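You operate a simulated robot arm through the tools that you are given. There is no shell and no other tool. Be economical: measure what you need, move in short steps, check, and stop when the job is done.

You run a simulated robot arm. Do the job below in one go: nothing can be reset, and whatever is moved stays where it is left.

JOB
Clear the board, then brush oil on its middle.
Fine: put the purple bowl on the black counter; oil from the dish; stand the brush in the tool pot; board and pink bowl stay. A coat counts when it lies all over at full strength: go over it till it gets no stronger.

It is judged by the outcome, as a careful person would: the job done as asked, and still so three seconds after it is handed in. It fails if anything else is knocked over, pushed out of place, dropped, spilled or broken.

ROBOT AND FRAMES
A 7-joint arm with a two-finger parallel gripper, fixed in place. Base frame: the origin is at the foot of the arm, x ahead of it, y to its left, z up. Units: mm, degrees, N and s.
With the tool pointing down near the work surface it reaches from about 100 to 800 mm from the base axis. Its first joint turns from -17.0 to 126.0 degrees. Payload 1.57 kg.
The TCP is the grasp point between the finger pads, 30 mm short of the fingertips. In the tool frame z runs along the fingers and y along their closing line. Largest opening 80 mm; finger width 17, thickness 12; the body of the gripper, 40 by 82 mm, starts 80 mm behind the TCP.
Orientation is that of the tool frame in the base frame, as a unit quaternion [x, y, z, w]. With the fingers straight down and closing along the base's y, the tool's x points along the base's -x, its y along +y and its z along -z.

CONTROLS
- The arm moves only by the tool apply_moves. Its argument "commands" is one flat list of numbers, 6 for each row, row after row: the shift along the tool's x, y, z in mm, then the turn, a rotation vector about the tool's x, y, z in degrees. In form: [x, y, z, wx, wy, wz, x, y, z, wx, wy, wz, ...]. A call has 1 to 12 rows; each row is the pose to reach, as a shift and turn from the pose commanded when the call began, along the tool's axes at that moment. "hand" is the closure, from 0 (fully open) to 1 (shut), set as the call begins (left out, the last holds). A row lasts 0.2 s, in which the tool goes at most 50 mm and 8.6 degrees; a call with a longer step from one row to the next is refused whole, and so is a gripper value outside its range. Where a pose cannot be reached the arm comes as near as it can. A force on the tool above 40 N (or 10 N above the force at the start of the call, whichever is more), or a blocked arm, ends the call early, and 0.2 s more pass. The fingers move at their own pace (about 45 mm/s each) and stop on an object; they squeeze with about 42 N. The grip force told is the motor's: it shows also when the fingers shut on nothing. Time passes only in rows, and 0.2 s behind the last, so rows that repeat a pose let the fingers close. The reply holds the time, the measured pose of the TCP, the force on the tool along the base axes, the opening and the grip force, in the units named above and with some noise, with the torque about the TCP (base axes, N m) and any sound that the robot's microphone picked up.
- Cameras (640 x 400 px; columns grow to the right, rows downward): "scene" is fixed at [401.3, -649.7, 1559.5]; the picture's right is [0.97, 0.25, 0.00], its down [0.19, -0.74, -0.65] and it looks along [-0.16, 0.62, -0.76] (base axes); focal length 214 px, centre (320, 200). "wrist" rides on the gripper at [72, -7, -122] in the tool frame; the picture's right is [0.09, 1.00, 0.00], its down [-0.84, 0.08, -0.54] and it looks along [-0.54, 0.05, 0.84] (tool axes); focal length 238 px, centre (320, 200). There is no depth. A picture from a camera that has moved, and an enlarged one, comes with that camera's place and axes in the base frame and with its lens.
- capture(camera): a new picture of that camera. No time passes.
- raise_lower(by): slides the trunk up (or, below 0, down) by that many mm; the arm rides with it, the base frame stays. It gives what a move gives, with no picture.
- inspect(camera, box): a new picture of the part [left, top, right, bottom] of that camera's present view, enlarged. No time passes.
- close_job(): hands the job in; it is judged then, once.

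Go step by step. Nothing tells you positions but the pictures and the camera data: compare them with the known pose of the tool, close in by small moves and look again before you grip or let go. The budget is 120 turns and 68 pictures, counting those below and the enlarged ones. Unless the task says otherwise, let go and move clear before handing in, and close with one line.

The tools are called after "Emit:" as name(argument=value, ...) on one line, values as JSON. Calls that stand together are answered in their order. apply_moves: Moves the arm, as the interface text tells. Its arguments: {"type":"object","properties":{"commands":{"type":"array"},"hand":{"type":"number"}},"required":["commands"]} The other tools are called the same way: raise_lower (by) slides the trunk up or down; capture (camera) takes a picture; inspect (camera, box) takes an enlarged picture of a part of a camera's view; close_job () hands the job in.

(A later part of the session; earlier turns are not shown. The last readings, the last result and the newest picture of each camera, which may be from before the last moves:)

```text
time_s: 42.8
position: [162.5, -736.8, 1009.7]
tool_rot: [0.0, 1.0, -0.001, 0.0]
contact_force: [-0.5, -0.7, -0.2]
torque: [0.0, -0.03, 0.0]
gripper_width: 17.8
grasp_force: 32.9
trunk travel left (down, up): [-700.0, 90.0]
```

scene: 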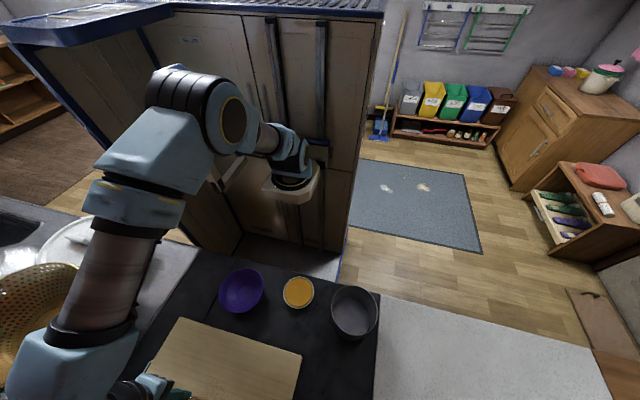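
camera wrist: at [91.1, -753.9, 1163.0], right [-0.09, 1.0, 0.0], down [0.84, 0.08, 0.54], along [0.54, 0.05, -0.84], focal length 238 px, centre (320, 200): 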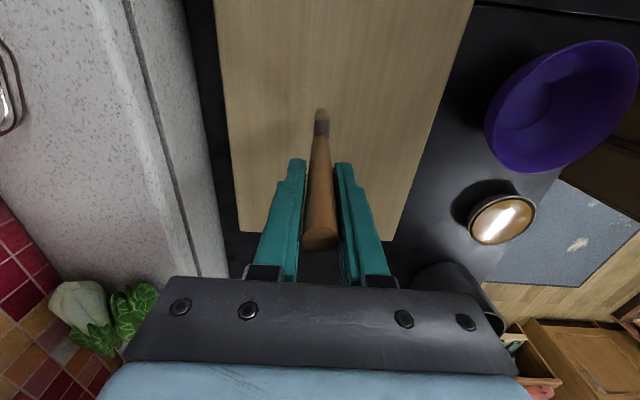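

Emit:
apply_moves(commands=[0, 0, 1, 0, 0, 0, 0, 0, 2, 0, 0, 0, 0, 0, 3, 0, 0, 0, 0, 0, 4, 0, 0, 0, 0, 0, 4, 0, 0, 0])

Emit:
inspect(camera="wrist", box=[240, 50, 400, 190])

```text
time_s: 44.0
position: [162.8, -737.5, 1004.9]
tool_rot: [0.0, 1.0, 0.0, 0.0]
contact_force: [1.3, 1.6, 8.9]
torque: [0.27, -0.09, -0.01]
gripper_width: 18.0
grasp_force: 32.3
trunk travel left (down, up): [-700.0, 90.0]
```

```text
2.86 times, centred on (320, 120) of wrist
camera zoom: at [90.7, -743.6, 1129.1], right [-0.09, 1.0, 0.0], down [0.84, 0.08, 0.54], along [0.54, 0.05, -0.84], focal length 681 px, centre (320, 429)
```

zoom: 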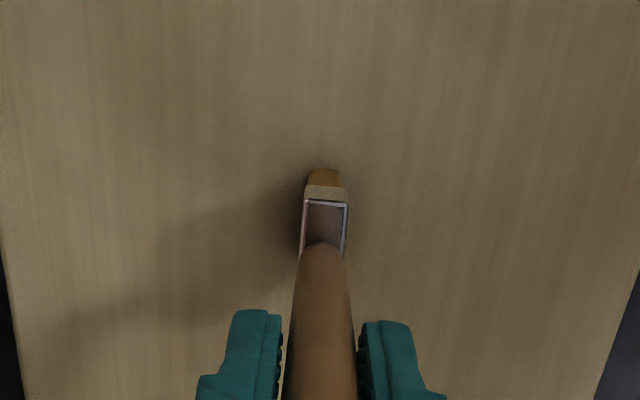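

Contact at TCP z≈1005 with 9 N. Making a first gentle stroke along y and checking the mark.

Emit:
apply_moves(commands=[0, 12, 0, 0, 0, 0, 0, 24, 0, 0, 0, 0, 0, 36, 0, 0, 0, 0, 0, 24, 0, 0, 0, 0, 0, 12, 0, 0, 0, 0, 0, 0, 0, 0, 0, 0, 0, -12, 0, 0, 0, 0, 0, -24, 0, 0, 0, 0, 0, -36, 0, 0, 0, 0])

Emit:
capture(camera="wrist")

```text
time_s: 46.0
position: [161.7, -772.1, 1005.6]
tool_rot: [0.0, 1.0, 0.0, 0.0]
contact_force: [-0.1, 6.3, 17.1]
torque: [0.87, -0.03, -0.03]
gripper_width: 18.1
grasp_force: 32.9
trunk travel left (down, up): [-700.0, 90.0]
```

```text
26 pictures are left
camera wrist: at [91.1, -778.7, 1128.8], right [-0.09, 1.0, 0.0], down [0.84, 0.08, 0.54], along [0.54, 0.05, -0.84], focal length 238 px, centre (320, 200)
```

wrist: 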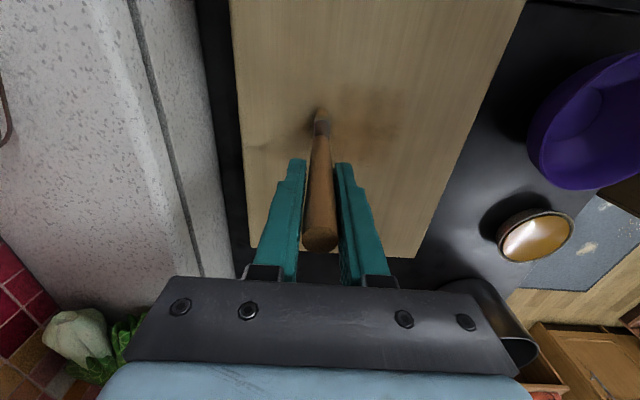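

It leaves a visible coat. Painting a raster over the middle, next columns toward +x.

Emit:
apply_moves(commands=[-25, 0, 0, 0, 0, 0, -25, 16, 0, 0, 0, 0, -25, 32, 0, 0, 0, 0, -25, 48, 0, 0, 0, 0, -25, 64, 0, 0, 0, 0, -25, 80, 0, 0, 0, 0, -50, 80, 0, 0, 0, 0, -50, 64, 0, 0, 0, 0, -50, 48, 0, 0, 0, 0, -50, 32, 0, 0, 0, 0, -50, 16, 0, 0, 0, 0, -50, 0, 0, 0, 0, 0])

Emit:
apply_moves(commands=[0, 16, 0, 0, 0, 0, 0, 32, 0, 0, 0, 0, 0, 48, 0, 0, 0, 0, 0, 64, 0, 0, 0, 0, 0, 80, 0, 0, 0, 0, 25, 80, 0, 0, 0, 0, 25, 64, 0, 0, 0, 0, 25, 48, 0, 0, 0, 0, 25, 32, 0, 0, 0, 0, 25, 16, 0, 0, 0, 0, 25, 0, 0, 0, 0, 0, 50, 0, 0, 0, 0, 0])

Emit:
apply_moves(commands=[25, 0, 0, 0, 0, 0, 25, 16, 0, 0, 0, 0, 25, 32, 0, 0, 0, 0, 25, 48, 0, 0, 0, 0, 25, 64, 0, 0, 0, 0, 25, 80, 0, 0, 0, 0, 50, 80, 0, 0, 0, 0, 50, 64, 0, 0, 0, 0, 50, 48, 0, 0, 0, 0, 50, 32, 0, 0, 0, 0, 50, 16, 0, 0, 0, 0, 50, 0, 0, 0, 0, 0])

Emit:
capture(camera="wrist")

```text
time_s: 48.6
position: [211.4, -773.2, 1005.2]
tool_rot: [0.0, 1.0, 0.001, 0.0]
contact_force: [-0.2, 3.8, 11.8]
torque: [0.52, -0.05, -0.03]
gripper_width: 18.0
grasp_force: 32.9
trunk travel left (down, up): [-700.0, 90.0]
```

```text
time_s: 51.2
position: [162.1, -774.2, 1005.4]
tool_rot: [0.0, 1.0, -0.001, -0.001]
contact_force: [0.5, -0.9, 8.3]
torque: [-0.03, -0.13, 0.02]
gripper_width: 17.8
grasp_force: 32.4
trunk travel left (down, up): [-700.0, 90.0]
```

```text
time_s: 53.8
position: [111.1, -774.0, 1004.7]
tool_rot: [0.0, 1.0, 0.0, 0.0]
contact_force: [0.1, -0.1, -0.5]
torque: [0.01, -0.01, 0.01]
gripper_width: 17.8
grasp_force: 32.2
trunk travel left (down, up): [-700.0, 90.0]
```

```text
25 pictures are left
camera wrist: at [40.3, -780.0, 1128.8], right [-0.09, 1.0, 0.0], down [0.84, 0.08, 0.54], along [0.54, 0.05, -0.84], focal length 238 px, centre (320, 200)
```

wrist: 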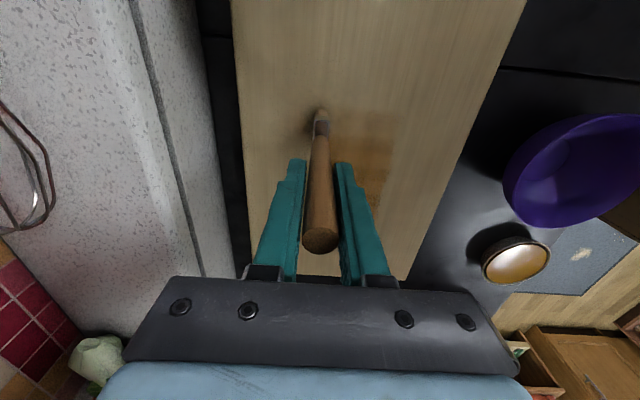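

The patch is building, but contact was lost at the −x column. Lifting to view the whole patch.

Emit:
apply_moves(commands=[0, 0, -35, 0, 0, 0, 10, 20, -70, 0, 0, 0, 20, 45, -100, 0, 0, 0, 30, 70, -130, 0, 0, 0, 40, 90, -145, 0, 0, 0, 51, 104, -145, 0, 0, 0, 51, 104, -145, 0, 0, 0])

Emit:
capture(camera="wrist")

```text
time_s: 55.4
position: [60.4, -668.6, 1151.0]
tool_rot: [0.0, 1.0, 0.0, 0.001]
contact_force: [0.3, 0.8, -0.5]
torque: [-0.01, 0.04, 0.01]
gripper_width: 18.0
grasp_force: 32.7
trunk travel left (down, up): [-700.0, 90.0]
```

```text
24 pictures are left
camera wrist: at [-10.1, -674.9, 1273.6], right [-0.09, 1.0, 0.0], down [0.84, 0.08, 0.54], along [0.54, 0.05, -0.84], focal length 238 px, centre (320, 200)
```

wrist: 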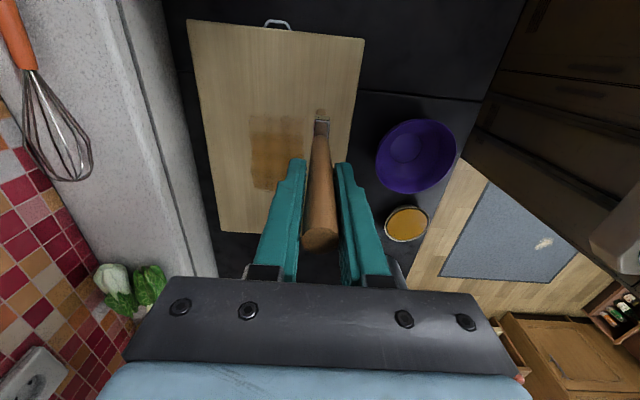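

Emit:
inspect(camera="wrist", box=[190, 80, 350, 240])

```text
2.50 times, centred on (270, 160) of wrist
camera zoom: at [-10.1, -674.9, 1273.6], right [-0.09, 1.0, 0.0], down [0.84, 0.08, 0.54], along [0.54, 0.05, -0.84], focal length 596 px, centre (445, 300)
```

zoom: 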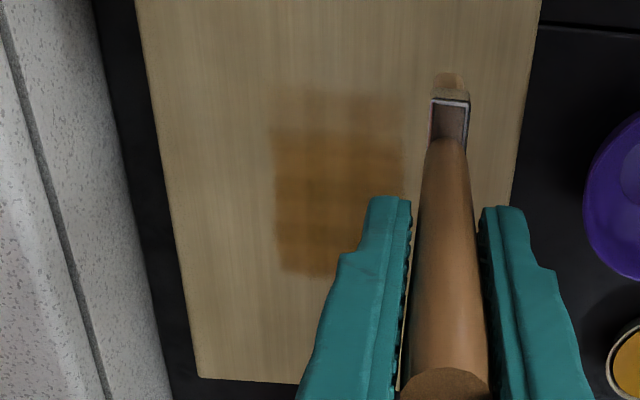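

The patch covers x≈122–233, y≈−780..−690, banded and fainter toward −x. I'll re-dip and go over it more firmly.

Emit:
apply_moves(commands=[-28, 25, 0, 0, 0, 0, -56, 50, 0, 0, 0, 0, -84, 75, 0, 0, 0, 0, -112, 101, 0, 0, 0, 0, -140, 127, 0, 0, 0, 0, -168, 152, 0, 0, 0, 0, -196, 178, 0, 0, 0, 0, -223, 202, 0, 0, 0, 0, -223, 202, 40, 0, 0, 0, -223, 202, 80, 0, 0, 0, -223, 202, 110, 0, 0, 0, -223, 202, 110, 0, 0, 0])

Emit:
apply_moves(commands=[0, 0, 10, 0, 0, 0, 0, 0, 20, 0, 0, 0, 0, 0, 26, 0, 0, 0, 0, 0, 28, 0, 0, 0, 0, 0, 28, 0, 0, 0, 0, 6, 28, 0, 0, 0, 0, -6, 28, 0, 0, 0, 0, 0, 28, 0, 0, 0])

```text
time_s: 58.0
position: [282.5, -466.6, 1037.8]
tool_rot: [0.0, 1.0, 0.0, 0.0]
contact_force: [0.1, 0.4, -1.1]
torque: [0.02, 0.02, 0.04]
gripper_width: 18.0
grasp_force: 32.7
trunk travel left (down, up): [-700.0, 90.0]
```

```text
time_s: 59.8
position: [283.5, -468.0, 1010.7]
tool_rot: [0.0, 1.0, 0.0, 0.0]
contact_force: [-0.2, -0.2, -1.4]
torque: [-0.02, 0.0, -0.02]
gripper_width: 17.8
grasp_force: 32.9
trunk travel left (down, up): [-700.0, 90.0]
```

No contact yet, as the brush sits a little higher in the grip now; lowering until the bristles touch.

Emit:
apply_moves(commands=[0, 0, 2, 0, 0, 0, 0, 0, 4, 0, 0, 0, 0, 0, 6, 0, 0, 0, 0, 0, 8, 0, 0, 0, 0, 0, 8, 0, 0, 0, 0, 0, 8, 0, 0, 0])

Emit:
inspect(camera="wrist", box=[260, 60, 380, 180])

```text
time_s: 61.2
position: [284.2, -467.9, 1005.2]
tool_rot: [0.001, 1.0, -0.001, 0.0]
contact_force: [0.7, 0.2, 32.3]
torque: [-0.02, -0.05, -0.01]
gripper_width: 18.0
grasp_force: 32.6
trunk travel left (down, up): [-700.0, 90.0]
```

```text
3.33 times, centred on (320, 120) of wrist
camera zoom: at [212.7, -473.5, 1128.0], right [-0.09, 1.0, 0.0], down [0.84, 0.08, 0.54], along [0.54, 0.05, -0.84], focal length 794 px, centre (320, 467)
```

zoom: 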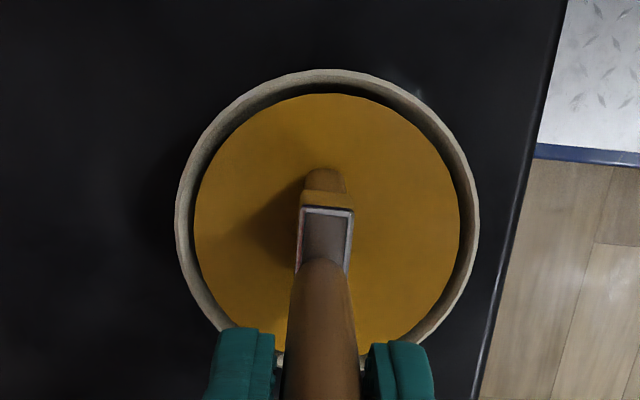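

Re-dipped. Lifting and carrying to the weak −x end of the patch.

Emit:
apply_moves(commands=[0, 0, -3, 0, 0, 0, 0, 0, -40, 0, 0, 0, 0, 0, -80, 0, 0, 0, 24, -32, -100, 0, 0, 0, 48, -64, -100, 0, 0, 0, 73, -96, -100, 0, 0, 0, 98, -128, -100, 0, 0, 0, 123, -160, -100, 0, 0, 0, 147, -192, -80, 0, 0, 0, 171, -223, -50, 0, 0, 0, 171, -223, -20, 0, 0, 0, 171, -223, -8, 0, 0, 0])

Emit:
apply_moves(commands=[0, 0, 2, 0, 0, 0, 0, 0, 4, 0, 0, 0, 0, 0, 6, 0, 0, 0, 0, 0, 8, 0, 0, 0, 0, 0, 8, 0, 0, 0])

```text
time_s: 63.8
position: [111.8, -690.5, 1011.8]
tool_rot: [0.001, 1.0, 0.0, 0.0]
contact_force: [-0.1, -0.4, -0.3]
torque: [-0.07, 0.03, -0.02]
gripper_width: 18.0
grasp_force: 32.3
trunk travel left (down, up): [-700.0, 90.0]
```

```text
time_s: 65.0
position: [113.7, -689.1, 1004.1]
tool_rot: [0.0, 1.0, 0.0, 0.0]
contact_force: [0.2, -0.6, -0.1]
torque: [-0.03, 0.02, -0.02]
gripper_width: 17.8
grasp_force: 32.7
trunk travel left (down, up): [-700.0, 90.0]
```

Emit:
apply_moves(commands=[0, 0, 1, 0, 0, 0, 0, 0, 2, 0, 0, 0, 0, 0, 3, 0, 0, 0, 0, 0, 4, 0, 0, 0, 0, 0, 4, 0, 0, 0])

```text
time_s: 66.2
position: [113.0, -690.5, 1000.0]
tool_rot: [0.0, 1.0, 0.001, 0.0]
contact_force: [-0.2, -0.3, -1.3]
torque: [0.01, 0.03, -0.01]
gripper_width: 18.1
grasp_force: 32.6
trunk travel left (down, up): [-700.0, 90.0]
```

Emit:
apply_moves(commands=[0, 0, 1, 0, 0, 0, 0, 0, 2, 0, 0, 0, 0, 0, 3, 0, 0, 0, 0, 0, 4, 0, 0, 0, 0, 0, 4, 0, 0, 0])

```text
time_s: 67.4
position: [112.6, -690.3, 998.1]
tool_rot: [0.0, 1.0, -0.001, 0.0]
contact_force: [0.9, 2.4, 32.7]
torque: [0.32, -0.08, -0.02]
gripper_width: 18.1
grasp_force: 32.1
trunk travel left (down, up): [-700.0, 90.0]
```

Contact felt. Easing to a light pressure and painting columns again from −x to +x.

Emit:
apply_moves(commands=[0, 0, -2, 0, 0, 0, 0, -18, -2, 0, 0, 0, 0, -36, -2, 0, 0, 0, 0, -54, -2, 0, 0, 0, 0, -72, -2, 0, 0, 0, 0, -92, -2, 0, 0, 0, 0, -72, -2, 0, 0, 0, 0, -54, -2, 0, 0, 0, 0, -36, -2, 0, 0, 0, 0, -18, -2, 0, 0, 0, 0, 0, -2, 0, 0, 0, -18, 0, -2, 0, 0, 0])

Emit:
apply_moves(commands=[0, -18, 0, 0, 0, 0, 0, -36, 0, 0, 0, 0, 0, -54, 0, 0, 0, 0, 0, -72, 0, 0, 0, 0, 0, -92, 0, 0, 0, 0, -18, -92, 0, 0, 0, 0, -18, -72, 0, 0, 0, 0, -18, -54, 0, 0, 0, 0, -18, -36, 0, 0, 0, 0, -18, -18, 0, 0, 0, 0, -18, 0, 0, 0, 0, 0, -36, 0, 0, 0, 0, 0])

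Emit:
apply_moves(commands=[0, -18, 0, 0, 0, 0, 0, -36, 0, 0, 0, 0, 0, -54, 0, 0, 0, 0, 0, -72, 0, 0, 0, 0, 0, -92, 0, 0, 0, 0, -18, -92, 0, 0, 0, 0, -18, -72, 0, 0, 0, 0, -18, -54, 0, 0, 0, 0, -18, -36, 0, 0, 0, 0, -18, -18, 0, 0, 0, 0, -18, 0, 0, 0, 0, 0, -32, 0, 0, 0, 0, 0])

Emit:
apply_moves(commands=[0, -18, 0, 0, 0, 0, 0, -36, 0, 0, 0, 0, 0, -54, 0, 0, 0, 0, 0, -72, 0, 0, 0, 0, 0, -92, 0, 0, 0, 0, 0, -72, 0, 0, 0, 0, 0, -54, 0, 0, 0, 0, 0, -36, 0, 0, 0, 0, 0, -18, 0, 0, 0, 0, 0, 0, 0, 0, 0, 0])

```text
time_s: 70.0
position: [129.7, -688.9, 998.5]
tool_rot: [0.0, 1.0, 0.001, 0.0]
contact_force: [-3.6, 0.8, 9.1]
torque: [0.03, 0.46, 0.02]
gripper_width: 17.8
grasp_force: 32.9
trunk travel left (down, up): [-700.0, 90.0]
```

```text
time_s: 72.6
position: [166.1, -689.6, 998.0]
tool_rot: [0.0, 1.0, 0.0, 0.0]
contact_force: [0.1, 0.1, -0.5]
torque: [-0.01, -0.01, 0.01]
gripper_width: 18.0
grasp_force: 32.4
trunk travel left (down, up): [-700.0, 90.0]
```

```text
time_s: 75.2
position: [197.7, -690.6, 997.8]
tool_rot: [0.0, 1.0, 0.002, 0.0]
contact_force: [-0.1, -0.5, -0.4]
torque: [0.02, 0.02, -0.01]
gripper_width: 17.8
grasp_force: 32.2
trunk travel left (down, up): [-700.0, 90.0]
```

```text
time_s: 77.4
position: [199.2, -690.4, 998.4]
tool_rot: [0.0, 1.0, 0.001, 0.0]
contact_force: [0.8, 0.2, 4.9]
torque: [0.02, 0.01, 0.01]
gripper_width: 17.9
grasp_force: 32.7
trunk travel left (down, up): [-700.0, 90.0]
```

Pressure faded in the middle; pressing 1.5 mm deeper and going back over all columns toward −x.

Emit:
apply_moves(commands=[-14, 0, 1.5, 0, 0, 0, -14, -18, 1.5, 0, 0, 0, -14, -36, 1.5, 0, 0, 0, -14, -54, 1.5, 0, 0, 0, -14, -72, 1.5, 0, 0, 0, -14, -92, 1.5, 0, 0, 0, 4, -92, 1.5, 0, 0, 0, 4, -72, 1.5, 0, 0, 0, 4, -54, 1.5, 0, 0, 0, 4, -36, 1.5, 0, 0, 0, 4, -18, 1.5, 0, 0, 0, 4, 0, 1.5, 0, 0, 0])

Emit:
apply_moves(commands=[18, 0, 0, 0, 0, 0, 18, -18, 0, 0, 0, 0, 18, -36, 0, 0, 0, 0, 18, -54, 0, 0, 0, 0, 18, -72, 0, 0, 0, 0, 18, -92, 0, 0, 0, 0, 36, -92, 0, 0, 0, 0, 36, -72, 0, 0, 0, 0, 36, -54, 0, 0, 0, 0, 36, -36, 0, 0, 0, 0, 36, -18, 0, 0, 0, 0, 36, 0, 0, 0, 0, 0])

Emit:
apply_moves(commands=[18, 0, 0, 0, 0, 0, 18, -18, 0, 0, 0, 0, 18, -36, 0, 0, 0, 0, 18, -54, 0, 0, 0, 0, 18, -72, 0, 0, 0, 0, 18, -92, 0, 0, 0, 0, 36, -92, 0, 0, 0, 0, 36, -72, 0, 0, 0, 0, 36, -54, 0, 0, 0, 0, 36, -36, 0, 0, 0, 0, 36, -18, 0, 0, 0, 0, 36, 0, 0, 0, 0, 0])

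Emit:
apply_moves(commands=[12, 0, -35, 0, 0, 0, 24, 10, -75, 0, 0, 0, 36, 20, -115, 0, 0, 0, 48, 24, -150, 0, 0, 0, 48, 24, -150, 0, 0, 0])

Emit:
inspect(camera="wrist", box=[190, 60, 350, 240])

```text
time_s: 80.0
position: [195.1, -689.2, 996.2]
tool_rot: [0.001, 1.0, -0.001, 0.0]
contact_force: [-0.4, -5.9, 21.5]
torque: [-0.72, 0.1, 0.0]
gripper_width: 17.8
grasp_force: 32.4
trunk travel left (down, up): [-700.0, 90.0]
```

```text
time_s: 82.6
position: [160.0, -688.6, 996.4]
tool_rot: [0.0, 1.0, 0.0, 0.0]
contact_force: [0.4, -3.0, 11.8]
torque: [-0.27, 0.2, 0.06]
gripper_width: 18.0
grasp_force: 32.3
trunk travel left (down, up): [-700.0, 90.0]
```

```text
time_s: 85.2
position: [122.7, -689.4, 996.2]
tool_rot: [-0.001, 1.0, -0.001, 0.0]
contact_force: [0.1, -4.6, 15.3]
torque: [-0.44, 0.21, 0.01]
gripper_width: 17.8
grasp_force: 32.8
trunk travel left (down, up): [-700.0, 90.0]
```

```text
time_s: 86.4
position: [73.9, -665.7, 1146.7]
tool_rot: [0.0, 1.0, 0.0, 0.0]
contact_force: [0.5, 0.7, 0.7]
torque: [0.0, 0.02, -0.01]
gripper_width: 18.0
grasp_force: 32.7
trunk travel left (down, up): [-700.0, 90.0]
```

```text
2.22 times, centred on (270, 150) of wrist
camera zoom: at [3.7, -672.8, 1270.5], right [-0.09, 1.0, 0.0], down [0.84, 0.08, 0.54], along [0.54, 0.05, -0.84], focal length 530 px, centre (431, 311)
```

zoom: 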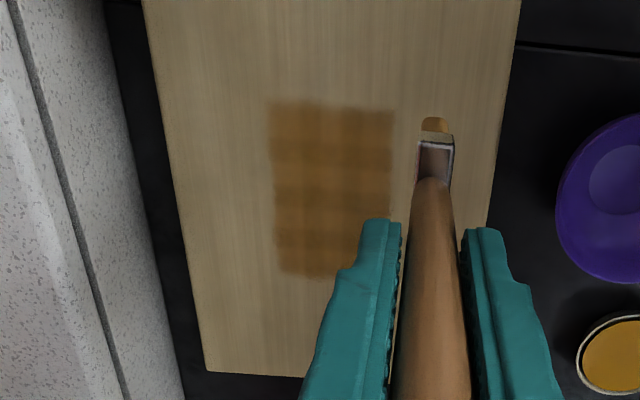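

A solid patch now covers x≈91–231, y≈−783..−688, centred on the board, with slight banding left. Re-dipping lightly for another round.

Emit:
apply_moves(commands=[-28, 27, 0, 0, 0, 0, -56, 54, 0, 0, 0, 0, -84, 80, 0, 0, 0, 0, -112, 107, 0, 0, 0, 0, -140, 134, 0, 0, 0, 0, -168, 160, 0, 0, 0, 0, -196, 187, 20, 0, 0, 0, -209, 199, 60, 0, 0, 0, -209, 199, 100, 0, 0, 0, -209, 199, 130, 0, 0, 0, -209, 199, 136, 0, 0, 0, -209, 199, 136, 0, 0, 0])

Emit:
apply_moves(commands=[0, 0, 2, 0, 0, 0, 0, 0, 4, 0, 0, 0, 0, 0, 6, 0, 0, 0, 0, 0, 6, 0, 0, 0, 0, 0, 6, 0, 0, 0])

```text
time_s: 89.0
position: [284.3, -466.5, 1010.5]
tool_rot: [0.0, 1.0, -0.001, 0.0]
contact_force: [0.1, 1.2, -0.5]
torque: [0.02, 0.02, -0.01]
gripper_width: 17.9
grasp_force: 33.0
trunk travel left (down, up): [-700.0, 90.0]
```

```text
time_s: 90.2
position: [284.2, -466.8, 1004.2]
tool_rot: [0.0, 1.0, 0.0, 0.0]
contact_force: [0.3, -0.8, -1.2]
torque: [-0.02, -0.01, 0.01]
gripper_width: 17.6
grasp_force: 32.6
trunk travel left (down, up): [-700.0, 90.0]
```

Emit:
apply_moves(commands=[0, 0, 1, 0, 0, 0, 0, 0, 2, 0, 0, 0, 0, 0, 3, 0, 0, 0, 0, 0, 3, 0, 0, 0, 0, 0, 3, 0, 0, 0])

```text
time_s: 91.4
position: [283.6, -467.4, 1002.7]
tool_rot: [0.001, 1.0, -0.001, 0.0]
contact_force: [0.4, 2.1, 16.9]
torque: [0.2, 0.1, -0.02]
gripper_width: 17.9
grasp_force: 32.6
trunk travel left (down, up): [-700.0, 90.0]
```

Dipped with light contact. Back to the board's −x end of the patch for another full round with offset columns.

Emit:
apply_moves(commands=[0, 0, -40, 0, 0, 0, 0, 0, -80, 0, 0, 0, 26, -32, -100, 0, 0, 0, 52, -64, -100, 0, 0, 0, 78, -96, -100, 0, 0, 0, 104, -128, -100, 0, 0, 0, 130, -160, -100, 0, 0, 0, 156, -192, -80, 0, 0, 0, 176, -222, -50, 0, 0, 0, 176, -222, -15, 0, 0, 0, 176, -222, -4, 0, 0, 0])

Emit:
apply_moves(commands=[0, 0, 3, 0, 0, 0, 0, 0, 6, 0, 0, 0, 0, 0, 8, 0, 0, 0, 0, 0, 9, 0, 0, 0, 0, 0, 9, 0, 0, 0])

```text
time_s: 93.8
position: [107.2, -688.7, 1005.9]
tool_rot: [0.0, 1.0, 0.0, 0.0]
contact_force: [0.2, 0.4, 0.1]
torque: [-0.02, 0.02, 0.01]
gripper_width: 18.1
grasp_force: 32.9
trunk travel left (down, up): [-700.0, 90.0]
```

```text
time_s: 95.0
position: [108.9, -690.1, 995.9]
tool_rot: [0.0, 1.0, 0.0, 0.0]
contact_force: [0.1, -0.7, -0.7]
torque: [-0.02, 0.02, 0.04]
gripper_width: 17.9
grasp_force: 32.8
trunk travel left (down, up): [-700.0, 90.0]
```

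Emit:
apply_moves(commands=[0, 0, 1, 0, 0, 0, 0, 0, 2, 0, 0, 0, 0, 0, 3, 0, 0, 0, 0, 0, 3, 0, 0, 0])

```text
time_s: 96.0
position: [108.3, -689.3, 996.8]
tool_rot: [0.0, 1.0, -0.001, 0.0]
contact_force: [2.0, 2.7, 32.3]
torque: [0.34, 0.12, -0.03]
gripper_width: 17.9
grasp_force: 33.0
trunk travel left (down, up): [-700.0, 90.0]
```

Contact. Painting with steady pressure.

Emit:
apply_moves(commands=[0, 0, -1.5, 0, 0, 0, 0, -18, -1.5, 0, 0, 0, 0, -36, -1.5, 0, 0, 0, 0, -54, -1.5, 0, 0, 0, 0, -72, -1.5, 0, 0, 0, 0, -92, -1.5, 0, 0, 0, -16, -92, -1.5, 0, 0, 0, -16, -72, -1.5, 0, 0, 0, -16, -54, -1.5, 0, 0, 0, -16, -36, -1.5, 0, 0, 0, -16, -18, -1.5, 0, 0, 0, -16, 0, -1.5, 0, 0, 0])

Emit:
apply_moves(commands=[-16, 0, 0, 0, 0, 0, -16, -18, 0, 0, 0, 0, -16, -36, 0, 0, 0, 0, -16, -54, 0, 0, 0, 0, -16, -72, 0, 0, 0, 0, -16, -92, 0, 0, 0, 0, -32, -92, 0, 0, 0, 0, -32, -72, 0, 0, 0, 0, -32, -54, 0, 0, 0, 0, -32, -36, 0, 0, 0, 0, -32, -18, 0, 0, 0, 0, -32, 0, 0, 0, 0, 0])

Emit:
apply_moves(commands=[-16, 0, 0, 0, 0, 0, -16, -18, 0, 0, 0, 0, -16, -36, 0, 0, 0, 0, -16, -54, 0, 0, 0, 0, -16, -72, 0, 0, 0, 0, -16, -92, 0, 0, 0, 0, -32, -92, 0, 0, 0, 0, -32, -72, 0, 0, 0, 0, -32, -54, 0, 0, 0, 0, -32, -36, 0, 0, 0, 0, -32, -18, 0, 0, 0, 0, -32, 0, 0, 0, 0, 0])

Emit:
apply_moves(commands=[-16, 0, 0, 0, 0, 0, -16, -18, 0, 0, 0, 0, -16, -36, 0, 0, 0, 0, -16, -54, 0, 0, 0, 0, -16, -72, 0, 0, 0, 0, -16, -92, 0, 0, 0, 0, -26, -92, 0, 0, 0, 0, -26, -72, 0, 0, 0, 0, -26, -54, 0, 0, 0, 0, -26, -36, 0, 0, 0, 0, -26, -18, 0, 0, 0, 0, -26, 0, 0, 0, 0, 0])

```text
time_s: 98.6
position: [123.7, -689.9, 994.9]
tool_rot: [-0.001, 1.0, -0.001, 0.001]
contact_force: [-1.2, -6.0, 21.6]
torque: [-0.84, 0.02, 0.03]
gripper_width: 18.0
grasp_force: 33.1
trunk travel left (down, up): [-700.0, 90.0]
```

```text
time_s: 101.2
position: [155.0, -689.3, 994.9]
tool_rot: [0.0, 1.0, 0.001, 0.0]
contact_force: [-0.9, 1.1, 1.2]
torque: [0.07, 0.0, 0.05]
gripper_width: 18.0
grasp_force: 32.5
trunk travel left (down, up): [-700.0, 90.0]
```

```text
time_s: 103.8
position: [187.7, -690.3, 993.5]
tool_rot: [0.0, 1.0, 0.0, 0.0]
contact_force: [0.1, -1.9, 6.9]
torque: [-0.16, -0.14, -0.02]
gripper_width: 17.8
grasp_force: 32.7
trunk travel left (down, up): [-700.0, 90.0]
```

```text
time_s: 106.4
position: [213.2, -688.5, 994.2]
tool_rot: [0.0, 1.0, 0.0, 0.0]
contact_force: [0.2, -1.8, 10.3]
torque: [-0.21, -0.16, -0.02]
gripper_width: 17.8
grasp_force: 32.3
trunk travel left (down, up): [-700.0, 90.0]
```

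Now cross-hatching along x with slightly more pressure to even out the bands.

Emit:
apply_moves(commands=[0, 0, 1.3, 0, 0, 0, 26, 0, 1.3, 0, 0, 0, 52, 0, 1.3, 0, 0, 0, 78, 0, 1.3, 0, 0, 0, 104, 0, 1.3, 0, 0, 0, 104, -10, 1.3, 0, 0, 0, 78, -10, 1.3, 0, 0, 0, 52, -10, 1.3, 0, 0, 0, 26, -10, 1.3, 0, 0, 0, 0, -10, 1.3, 0, 0, 0, 0, -20, 1.3, 0, 0, 0])

Emit:
apply_moves(commands=[26, 0, 0, 0, 0, 0, 52, 0, 0, 0, 0, 0, 78, 0, 0, 0, 0, 0, 104, 0, 0, 0, 0, 0, 104, -10, 0, 0, 0, 0, 78, -10, 0, 0, 0, 0, 52, -10, 0, 0, 0, 0, 26, -10, 0, 0, 0, 0, 0, -10, 0, 0, 0, 0, 0, -20, 0, 0, 0, 0])

Emit:
apply_moves(commands=[26, 0, 0, 0, 0, 0, 52, 0, 0, 0, 0, 0, 78, 0, 0, 0, 0, 0, 104, 0, 0, 0, 0, 0, 104, -10, 0, 0, 0, 0, 78, -10, 0, 0, 0, 0, 52, -10, 0, 0, 0, 0, 26, -10, 0, 0, 0, 0, 0, -10, 0, 0, 0, 0, 0, -20, 0, 0, 0, 0])

Emit:
apply_moves(commands=[26, 0, 0, 0, 0, 0, 52, 0, 0, 0, 0, 0, 78, 0, 0, 0, 0, 0, 104, 0, 0, 0, 0, 0, 104, -10, 0, 0, 0, 0, 78, -10, 0, 0, 0, 0, 52, -10, 0, 0, 0, 0, 26, -10, 0, 0, 0, 0, 0, -10, 0, 0, 0, 0, 0, -20, 0, 0, 0, 0])

Emit:
apply_moves(commands=[26, 0, 0, 0, 0, 0, 52, 0, 0, 0, 0, 0, 78, 0, 0, 0, 0, 0, 104, 0, 0, 0, 0, 0, 104, -10, 0, 0, 0, 0, 78, -10, 0, 0, 0, 0, 52, -10, 0, 0, 0, 0, 26, -10, 0, 0, 0, 0, 0, -10, 0, 0, 0, 0])

Emit:
apply_moves(commands=[30, 20, -35, 0, 0, 0, 65, 50, -70, 0, 0, 0, 100, 80, -105, 0, 0, 0, 130, 105, -140, 0, 0, 0, 140, 116, -150, 0, 0, 0, 140, 116, -150, 0, 0, 0])

Emit:
inspect(camera="wrist", box=[190, 60, 350, 240])

```text
time_s: 108.8
position: [216.4, -707.4, 994.4]
tool_rot: [-0.001, 1.0, 0.001, 0.0]
contact_force: [-0.6, 8.7, 20.0]
torque: [0.99, 0.13, -0.05]
gripper_width: 17.9
grasp_force: 33.1
trunk travel left (down, up): [-700.0, 90.0]
```

```text
time_s: 111.0
position: [214.7, -727.6, 994.2]
tool_rot: [0.0, 1.0, 0.001, 0.0]
contact_force: [-0.1, 6.3, 16.5]
torque: [0.71, 0.06, -0.06]
gripper_width: 18.3
grasp_force: 32.1
trunk travel left (down, up): [-700.0, 90.0]
```

```text
time_s: 113.2
position: [215.2, -748.2, 993.2]
tool_rot: [0.0, 1.0, 0.0, 0.0]
contact_force: [-0.3, 1.8, 5.8]
torque: [0.24, 0.07, 0.01]
gripper_width: 18.0
grasp_force: 32.5
trunk travel left (down, up): [-700.0, 90.0]
```

```text
time_s: 115.4
position: [214.5, -769.6, 993.4]
tool_rot: [0.001, 1.0, 0.0, 0.001]
contact_force: [-0.7, 0.1, 1.4]
torque: [-0.01, 0.08, 0.0]
gripper_width: 17.8
grasp_force: 32.3
trunk travel left (down, up): [-700.0, 90.0]
```

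```text
time_s: 117.4
position: [214.1, -780.2, 993.4]
tool_rot: [0.001, 1.0, 0.0, 0.0]
contact_force: [0.3, 0.4, 3.4]
torque: [-0.01, -0.05, -0.01]
gripper_width: 18.0
grasp_force: 32.4
trunk travel left (down, up): [-700.0, 90.0]
```

```text
refused: row 1 steps farther than a row can; nothing moved
```

```text
2.22 times, centred on (270, 150) of wrist
camera zoom: at [142.1, -786.5, 1117.0], right [-0.09, 1.0, 0.0], down [0.84, 0.08, 0.54], along [0.54, 0.05, -0.84], focal length 530 px, centre (431, 311)
```

zoom: 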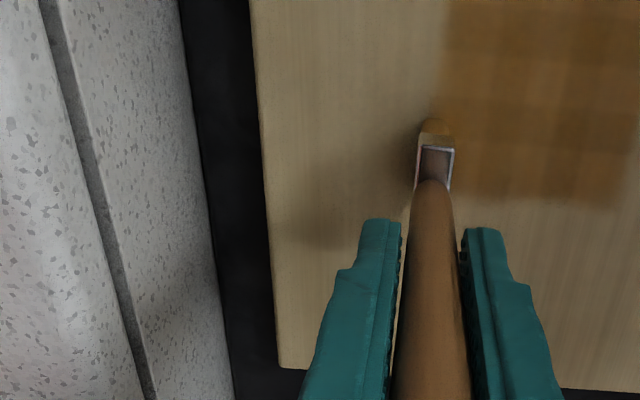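

The lift was refused for step size; repeating it with smaller steps to view the patch.

Emit:
apply_moves(commands=[0, 0, -35, 0, 0, 0, 25, 20, -60, 0, 0, 0, 50, 42, -85, 0, 0, 0, 75, 64, -110, 0, 0, 0, 100, 86, -135, 0, 0, 0, 125, 106, -150, 0, 0, 0, 140, 115, -152, 0, 0, 0, 140, 115, -152, 0, 0, 0])

Emit:
inspect(camera="wrist", box=[190, 60, 350, 240])

```text
time_s: 119.2
position: [73.9, -665.2, 1145.3]
tool_rot: [0.0, 1.0, 0.0, 0.0]
contact_force: [0.8, -0.3, 0.2]
torque: [0.02, -0.01, 0.03]
gripper_width: 17.8
grasp_force: 32.7
trunk travel left (down, up): [-700.0, 90.0]
```

```text
2.22 times, centred on (270, 150) of wrist
camera zoom: at [2.9, -670.6, 1269.0], right [-0.09, 1.0, 0.0], down [0.84, 0.08, 0.54], along [0.54, 0.05, -0.84], focal length 530 px, centre (431, 311)
```

zoom: 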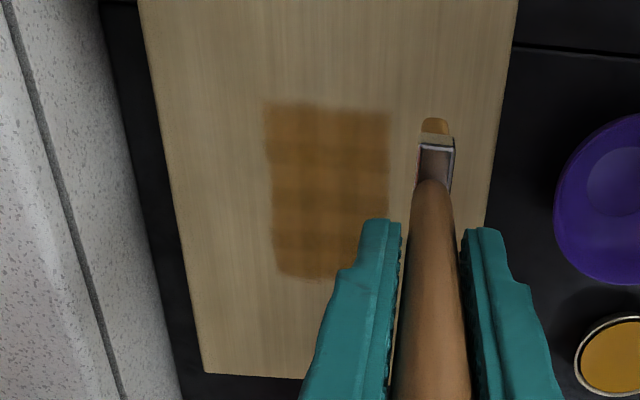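

The coat is stronger but still slightly uneven. Dipping again and doing another firm round.

Emit:
apply_moves(commands=[-28, 27, 0, 0, 0, 0, -56, 54, 0, 0, 0, 0, -84, 80, 0, 0, 0, 0, -112, 107, 0, 0, 0, 0, -140, 134, 0, 0, 0, 0, -168, 160, 0, 0, 0, 0, -196, 187, 20, 0, 0, 0, -209, 199, 60, 0, 0, 0, -209, 199, 100, 0, 0, 0, -209, 199, 130, 0, 0, 0, -209, 199, 140, 0, 0, 0, -209, 199, 142, 0, 0, 0])

Emit:
apply_moves(commands=[0, 0, 2, 0, 0, 0, 0, 0, 3, 0, 0, 0, 0, 0, 4, 0, 0, 0, 0, 0, 5, 0, 0, 0, 0, 0, 5, 0, 0, 0])

```text
time_s: 121.8
position: [283.0, -464.9, 1003.1]
tool_rot: [0.0, 1.0, 0.0, 0.0]
contact_force: [-0.4, 0.6, -0.3]
torque: [-0.02, 0.01, 0.02]
gripper_width: 18.0
grasp_force: 32.5
trunk travel left (down, up): [-700.0, 90.0]
```

```text
time_s: 123.0
position: [283.4, -465.3, 999.6]
tool_rot: [-0.001, 1.0, -0.001, 0.0]
contact_force: [0.8, 0.9, 14.5]
torque: [0.11, -0.09, 0.0]
gripper_width: 18.0
grasp_force: 32.6
trunk travel left (down, up): [-700.0, 90.0]
```

Emit:
apply_moves(commands=[0, 0, -40, 0, 0, 0, 0, 0, -80, 0, 0, 0, 26, -32, -100, 0, 0, 0, 52, -64, -100, 0, 0, 0, 78, -96, -100, 0, 0, 0, 104, -128, -100, 0, 0, 0, 130, -160, -100, 0, 0, 0, 156, -192, -80, 0, 0, 0, 174, -225, -50, 0, 0, 0, 174, -225, -15, 0, 0, 0, 174, -225, -2, 0, 0, 0, 174, -225, 3, 0, 0, 0])

Emit:
apply_moves(commands=[0, 0, 1, 0, 0, 0, 0, 0, 2, 0, 0, 0, 0, 0, 3, 0, 0, 0, 0, 0, 3, 0, 0, 0])

```text
time_s: 125.6
position: [108.6, -689.4, 995.1]
tool_rot: [0.0, 1.0, 0.0, 0.0]
contact_force: [-0.5, -0.2, -0.5]
torque: [0.02, -0.01, -0.02]
gripper_width: 17.8
grasp_force: 32.8
trunk travel left (down, up): [-700.0, 90.0]
```

```text
time_s: 126.6
position: [107.9, -689.4, 992.9]
tool_rot: [-0.001, 1.0, -0.001, 0.0]
contact_force: [-1.9, 0.6, 8.6]
torque: [0.12, 0.14, -0.01]
gripper_width: 18.0
grasp_force: 32.8
trunk travel left (down, up): [-700.0, 90.0]
```

Good contact. Firm round along y.

Emit:
apply_moves(commands=[0, 0, 1, 0, 0, 0, 0, -18, 1, 0, 0, 0, 0, -36, 1, 0, 0, 0, 0, -54, 1, 0, 0, 0, 0, -72, 1, 0, 0, 0, 0, -92, 1, 0, 0, 0, -16, -92, 1, 0, 0, 0, -16, -72, 1, 0, 0, 0, -16, -54, 1, 0, 0, 0, -16, -36, 1, 0, 0, 0, -16, -18, 1, 0, 0, 0, -16, 0, 1, 0, 0, 0])

Emit:
apply_moves(commands=[-16, 0, 0.4, 0, 0, 0, -16, -18, 0.4, 0, 0, 0, -16, -36, 0.4, 0, 0, 0, -16, -54, 0.4, 0, 0, 0, -16, -72, 0.4, 0, 0, 0, -16, -92, 0.4, 0, 0, 0, -32, -92, 0.4, 0, 0, 0, -32, -72, 0.4, 0, 0, 0, -32, -54, 0.4, 0, 0, 0, -32, -36, 0.4, 0, 0, 0, -32, -18, 0.4, 0, 0, 0, -32, 0, 0.4, 0, 0, 0])

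Emit:
apply_moves(commands=[-16, 0, 0.4, 0, 0, 0, -16, -18, 0.4, 0, 0, 0, -16, -36, 0.4, 0, 0, 0, -16, -54, 0.4, 0, 0, 0, -16, -72, 0.4, 0, 0, 0, -16, -92, 0.4, 0, 0, 0, -32, -92, 0.4, 0, 0, 0, -32, -72, 0.4, 0, 0, 0, -32, -54, 0.4, 0, 0, 0, -32, -36, 0.4, 0, 0, 0, -32, -18, 0.4, 0, 0, 0, -32, 0, 0.4, 0, 0, 0])

Emit:
apply_moves(commands=[-14, 0, 0.4, 0, 0, 0, -14, -18, 0.4, 0, 0, 0, -14, -36, 0.4, 0, 0, 0, -14, -54, 0.4, 0, 0, 0, -14, -72, 0.4, 0, 0, 0, -14, -92, 0.4, 0, 0, 0, -24, -92, 0.4, 0, 0, 0, -24, -72, 0.4, 0, 0, 0, -24, -54, 0.4, 0, 0, 0, -24, -36, 0.4, 0, 0, 0, -24, -18, 0.4, 0, 0, 0, -24, 0, 0.4, 0, 0, 0])

```text
time_s: 129.2
position: [124.5, -692.3, 992.8]
tool_rot: [0.0, 1.0, -0.002, 0.0]
contact_force: [-0.4, -8.3, 25.1]
torque: [-0.91, -0.21, -0.03]
gripper_width: 18.1
grasp_force: 32.4
trunk travel left (down, up): [-700.0, 90.0]
```

```text
time_s: 131.8
position: [156.9, -690.6, 991.1]
tool_rot: [0.0, 1.0, 0.0, 0.0]
contact_force: [-0.1, -0.5, -0.3]
torque: [0.0, 0.03, -0.01]
gripper_width: 17.9
grasp_force: 33.0
trunk travel left (down, up): [-700.0, 90.0]
```

```text
time_s: 134.4
position: [190.0, -689.7, 990.6]
tool_rot: [-0.001, 1.0, 0.001, -0.001]
contact_force: [-0.2, 1.1, 0.7]
torque: [0.06, -0.04, 0.01]
gripper_width: 18.2
grasp_force: 33.1
trunk travel left (down, up): [-700.0, 90.0]
```

```text
time_s: 137.0
position: [213.4, -690.1, 990.1]
tool_rot: [0.0, 1.0, 0.0, 0.001]
contact_force: [0.0, 0.0, 6.0]
torque: [-0.03, -0.11, 0.01]
gripper_width: 17.9
grasp_force: 32.5
trunk travel left (down, up): [-700.0, 90.0]
```

Cross-hatching along x again with light extra pressure, then a look.

Emit:
apply_moves(commands=[0, 0, 0.8, 0, 0, 0, 26, 0, 0.8, 0, 0, 0, 52, 0, 0.8, 0, 0, 0, 78, 0, 0.8, 0, 0, 0, 104, 0, 0.8, 0, 0, 0, 104, -10, 0.8, 0, 0, 0, 78, -10, 0.8, 0, 0, 0, 52, -10, 0.8, 0, 0, 0, 26, -10, 0.8, 0, 0, 0, 0, -10, 0.8, 0, 0, 0, 0, -20, 0.8, 0, 0, 0])

Emit:
apply_moves(commands=[26, 0, 0.2, 0, 0, 0, 52, 0, 0.2, 0, 0, 0, 78, 0, 0.2, 0, 0, 0, 104, 0, 0.2, 0, 0, 0, 104, -10, 0.2, 0, 0, 0, 78, -10, 0.2, 0, 0, 0, 52, -10, 0.2, 0, 0, 0, 26, -10, 0.2, 0, 0, 0, 0, -10, 0.2, 0, 0, 0, 0, -20, 0.2, 0, 0, 0])

Emit:
apply_moves(commands=[26, 0, 0.4, 0, 0, 0, 52, 0, 0.4, 0, 0, 0, 78, 0, 0.4, 0, 0, 0, 104, 0, 0.4, 0, 0, 0, 104, -10, 0.4, 0, 0, 0, 78, -10, 0.4, 0, 0, 0, 52, -10, 0.4, 0, 0, 0, 26, -10, 0.4, 0, 0, 0, 0, -10, 0.4, 0, 0, 0, 0, -20, 0.4, 0, 0, 0])

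Emit:
apply_moves(commands=[26, 0, 0.4, 0, 0, 0, 52, 0, 0.4, 0, 0, 0, 78, 0, 0.4, 0, 0, 0, 104, 0, 0.4, 0, 0, 0, 104, -10, 0.4, 0, 0, 0, 78, -10, 0.4, 0, 0, 0, 52, -10, 0.4, 0, 0, 0, 26, -10, 0.4, 0, 0, 0, 0, -10, 0.4, 0, 0, 0, 0, -20, 0.4, 0, 0, 0])

Emit:
apply_moves(commands=[26, 0, 0.4, 0, 0, 0, 52, 0, 0.4, 0, 0, 0, 78, 0, 0.4, 0, 0, 0, 104, 0, 0.4, 0, 0, 0, 104, -12, 0.4, 0, 0, 0, 78, -12, 0.4, 0, 0, 0, 52, -12, 0.4, 0, 0, 0, 26, -12, 0.4, 0, 0, 0, 0, -12, 0.4, 0, 0, 0])

Emit:
apply_moves(commands=[0, 0, -35, 0, 0, 0, 25, 20, -60, 0, 0, 0, 50, 42, -85, 0, 0, 0, 75, 64, -110, 0, 0, 0, 100, 86, -135, 0, 0, 0, 125, 106, -150, 0, 0, 0, 140, 117, -155, 0, 0, 0, 140, 117, -155, 0, 0, 0])

Emit:
inspect(camera="wrist", box=[190, 60, 350, 240])

```text
time_s: 139.4
position: [213.5, -710.1, 990.6]
tool_rot: [0.0, 1.0, 0.001, 0.0]
contact_force: [-0.1, 5.8, 11.0]
torque: [0.54, -0.22, 0.02]
gripper_width: 17.6
grasp_force: 32.8
trunk travel left (down, up): [-700.0, 90.0]
```

```text
time_s: 141.6
position: [214.7, -728.2, 990.4]
tool_rot: [0.001, 1.0, 0.001, 0.001]
contact_force: [0.7, 7.8, 21.2]
torque: [0.9, -0.24, 0.1]
gripper_width: 17.9
grasp_force: 32.5
trunk travel left (down, up): [-700.0, 90.0]
```

```text
time_s: 143.8
position: [213.9, -748.5, 988.8]
tool_rot: [0.0, 1.0, 0.0, 0.0]
contact_force: [2.3, 3.8, 9.0]
torque: [0.41, -0.2, 0.05]
gripper_width: 17.9
grasp_force: 32.6
trunk travel left (down, up): [-700.0, 90.0]
```

```text
time_s: 146.0
position: [214.3, -768.4, 989.5]
tool_rot: [-0.001, 1.0, 0.0, 0.001]
contact_force: [-0.5, 7.5, 19.5]
torque: [0.83, -0.33, 0.11]
gripper_width: 18.0
grasp_force: 32.8
trunk travel left (down, up): [-700.0, 90.0]
```

```text
time_s: 148.0
position: [212.8, -781.2, 988.3]
tool_rot: [0.001, 1.0, -0.001, -0.001]
contact_force: [-2.5, -0.6, 16.5]
torque: [-0.04, 0.19, 0.01]
gripper_width: 17.9
grasp_force: 32.6
trunk travel left (down, up): [-700.0, 90.0]
```

```text
time_s: 149.8
position: [74.0, -664.2, 1142.8]
tool_rot: [0.0, 1.0, 0.001, 0.0]
contact_force: [0.7, 0.3, 0.9]
torque: [0.01, 0.0, 0.03]
gripper_width: 17.7
grasp_force: 32.5
trunk travel left (down, up): [-700.0, 90.0]
```

```text
2.22 times, centred on (270, 150) of wrist
camera zoom: at [1.8, -670.8, 1266.7], right [-0.09, 1.0, 0.0], down [0.84, 0.08, 0.54], along [0.54, 0.05, -0.84], focal length 530 px, centre (431, 311)
```

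zoom: 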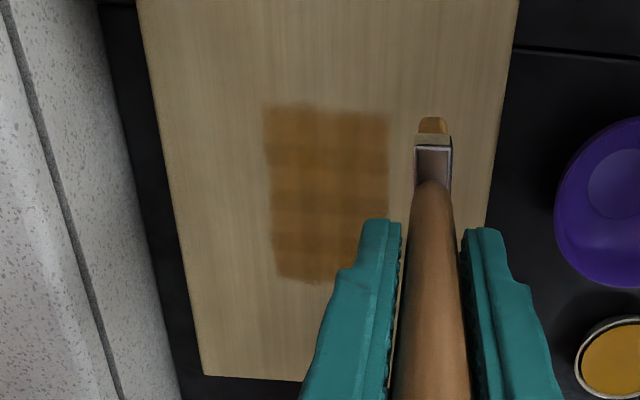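

Emit:
inspect(camera="wrist", box=[250, 98, 296, 136])

Emit:
inspect(camera="scene", box=[150, 310, 310, 400])

```text
10.53 times, centred on (273, 117) of wrist
camera zoom: at [1.8, -670.8, 1266.7], right [-0.09, 1.0, 0.0], down [0.84, 0.08, 0.54], along [0.54, 0.05, -0.84], focal length 2509 px, centre (815, 1074)
```

zoom: 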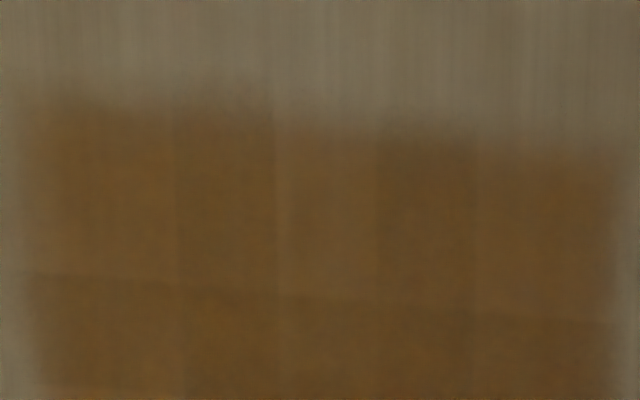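

```text
4.00 times, centred on (230, 355) of scene
camera zoom: at [401.3, -649.7, 1559.5], right [0.97, 0.25, 0.0], down [0.19, -0.74, -0.65], along [-0.16, 0.62, -0.76], focal length 858 px, centre (680, -420)
```

zoom: 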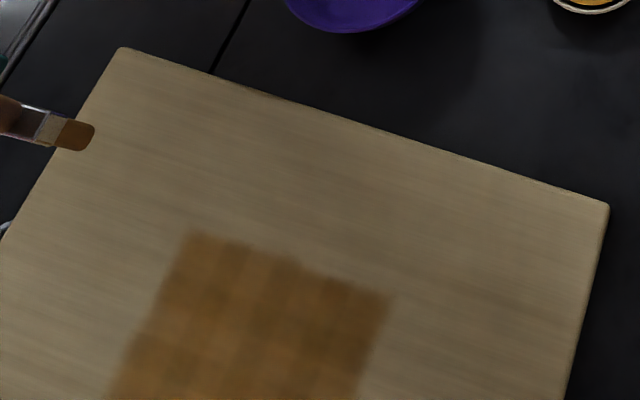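

The coat shows fine tile-like shading; I'll do one more dipped round, slightly wider, to see whether it still gets stronger.

Emit:
apply_moves(commands=[-28, 27, 0, 0, 0, 0, -56, 54, 0, 0, 0, 0, -84, 80, 0, 0, 0, 0, -112, 107, 0, 0, 0, 0, -140, 134, 0, 0, 0, 0, -168, 160, 0, 0, 0, 0, -196, 187, 20, 0, 0, 0, -209, 198, 60, 0, 0, 0, -209, 198, 100, 0, 0, 0, -209, 198, 130, 0, 0, 0, -209, 198, 142, 0, 0, 0, -209, 198, 143, 0, 0, 0])

Emit:
apply_moves(commands=[0, 0, 2, 0, 0, 0, 0, 0, 3, 0, 0, 0, 0, 0, 4, 0, 0, 0, 0, 0, 5, 0, 0, 0, 0, 0, 5, 0, 0, 0])

```text
time_s: 152.4
position: [282.1, -467.9, 1001.4]
tool_rot: [0.0, 1.0, 0.0, 0.0]
contact_force: [0.2, 0.7, -0.6]
torque: [-0.01, 0.03, -0.01]
gripper_width: 17.7
grasp_force: 32.4
trunk travel left (down, up): [-700.0, 90.0]
```

```text
time_s: 153.6
position: [281.4, -467.1, 996.5]
tool_rot: [-0.001, 1.0, 0.0, 0.0]
contact_force: [0.2, -0.2, 1.2]
torque: [0.03, 0.03, 0.01]
gripper_width: 17.9
grasp_force: 32.2
trunk travel left (down, up): [-700.0, 90.0]
```

Emit:
apply_moves(commands=[0, 0, 1.5, 0, 0, 0, 0, 0, 1.5, 0, 0, 0, 0, 0, 1.5, 0, 0, 0, 0, 0, -40, 0, 0, 0, 0, 0, -80, 0, 0, 0])

Emit:
apply_moves(commands=[26, -32, -20, 0, 0, 0, 52, -64, -20, 0, 0, 0, 78, -96, -20, 0, 0, 0, 104, -128, -20, 0, 0, 0, 130, -160, -20, 0, 0, 0, 156, -192, 0, 0, 0, 0, 182, -212, 20, 0, 0, 0, 182, -212, 50, 0, 0, 0, 182, -212, 75, 0, 0, 0, 182, -212, 81, 0, 0, 0])

Emit:
apply_moves(commands=[0, 0, 2, 0, 0, 0, 0, 0, 3, 0, 0, 0, 0, 0, 4, 0, 0, 0, 0, 0, 5, 0, 0, 0, 0, 0, 5, 0, 0, 0])

```text
time_s: 154.8
position: [282.1, -467.6, 1074.8]
tool_rot: [0.0, 1.0, 0.001, -0.001]
contact_force: [-0.7, -0.7, -1.0]
torque: [0.05, 0.03, 0.01]
gripper_width: 17.8
grasp_force: 32.4
trunk travel left (down, up): [-700.0, 90.0]
```

```text
time_s: 157.0
position: [99.5, -679.4, 995.0]
tool_rot: [-0.001, 1.0, 0.0, 0.001]
contact_force: [0.1, 1.2, -0.8]
torque: [0.01, -0.03, -0.01]
gripper_width: 17.9
grasp_force: 33.0
trunk travel left (down, up): [-700.0, 90.0]
```

```text
time_s: 158.2
position: [100.9, -679.0, 989.8]
tool_rot: [-0.001, 1.0, 0.0, 0.0]
contact_force: [0.6, -0.6, -0.6]
torque: [-0.01, 0.0, -0.01]
gripper_width: 17.9
grasp_force: 32.6
trunk travel left (down, up): [-700.0, 90.0]
```

Emit:
apply_moves(commands=[0, 0, 1, 0, 0, 0, 0, 0, 2, 0, 0, 0, 0, 0, 3, 0, 0, 0, 0, 0, 3, 0, 0, 0])

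```text
time_s: 159.2
position: [99.6, -679.0, 988.4]
tool_rot: [0.0, 1.0, -0.001, -0.001]
contact_force: [-0.4, 3.1, 29.9]
torque: [0.34, -0.28, 0.0]
gripper_width: 17.7
grasp_force: 32.2
trunk travel left (down, up): [-700.0, 90.0]
```

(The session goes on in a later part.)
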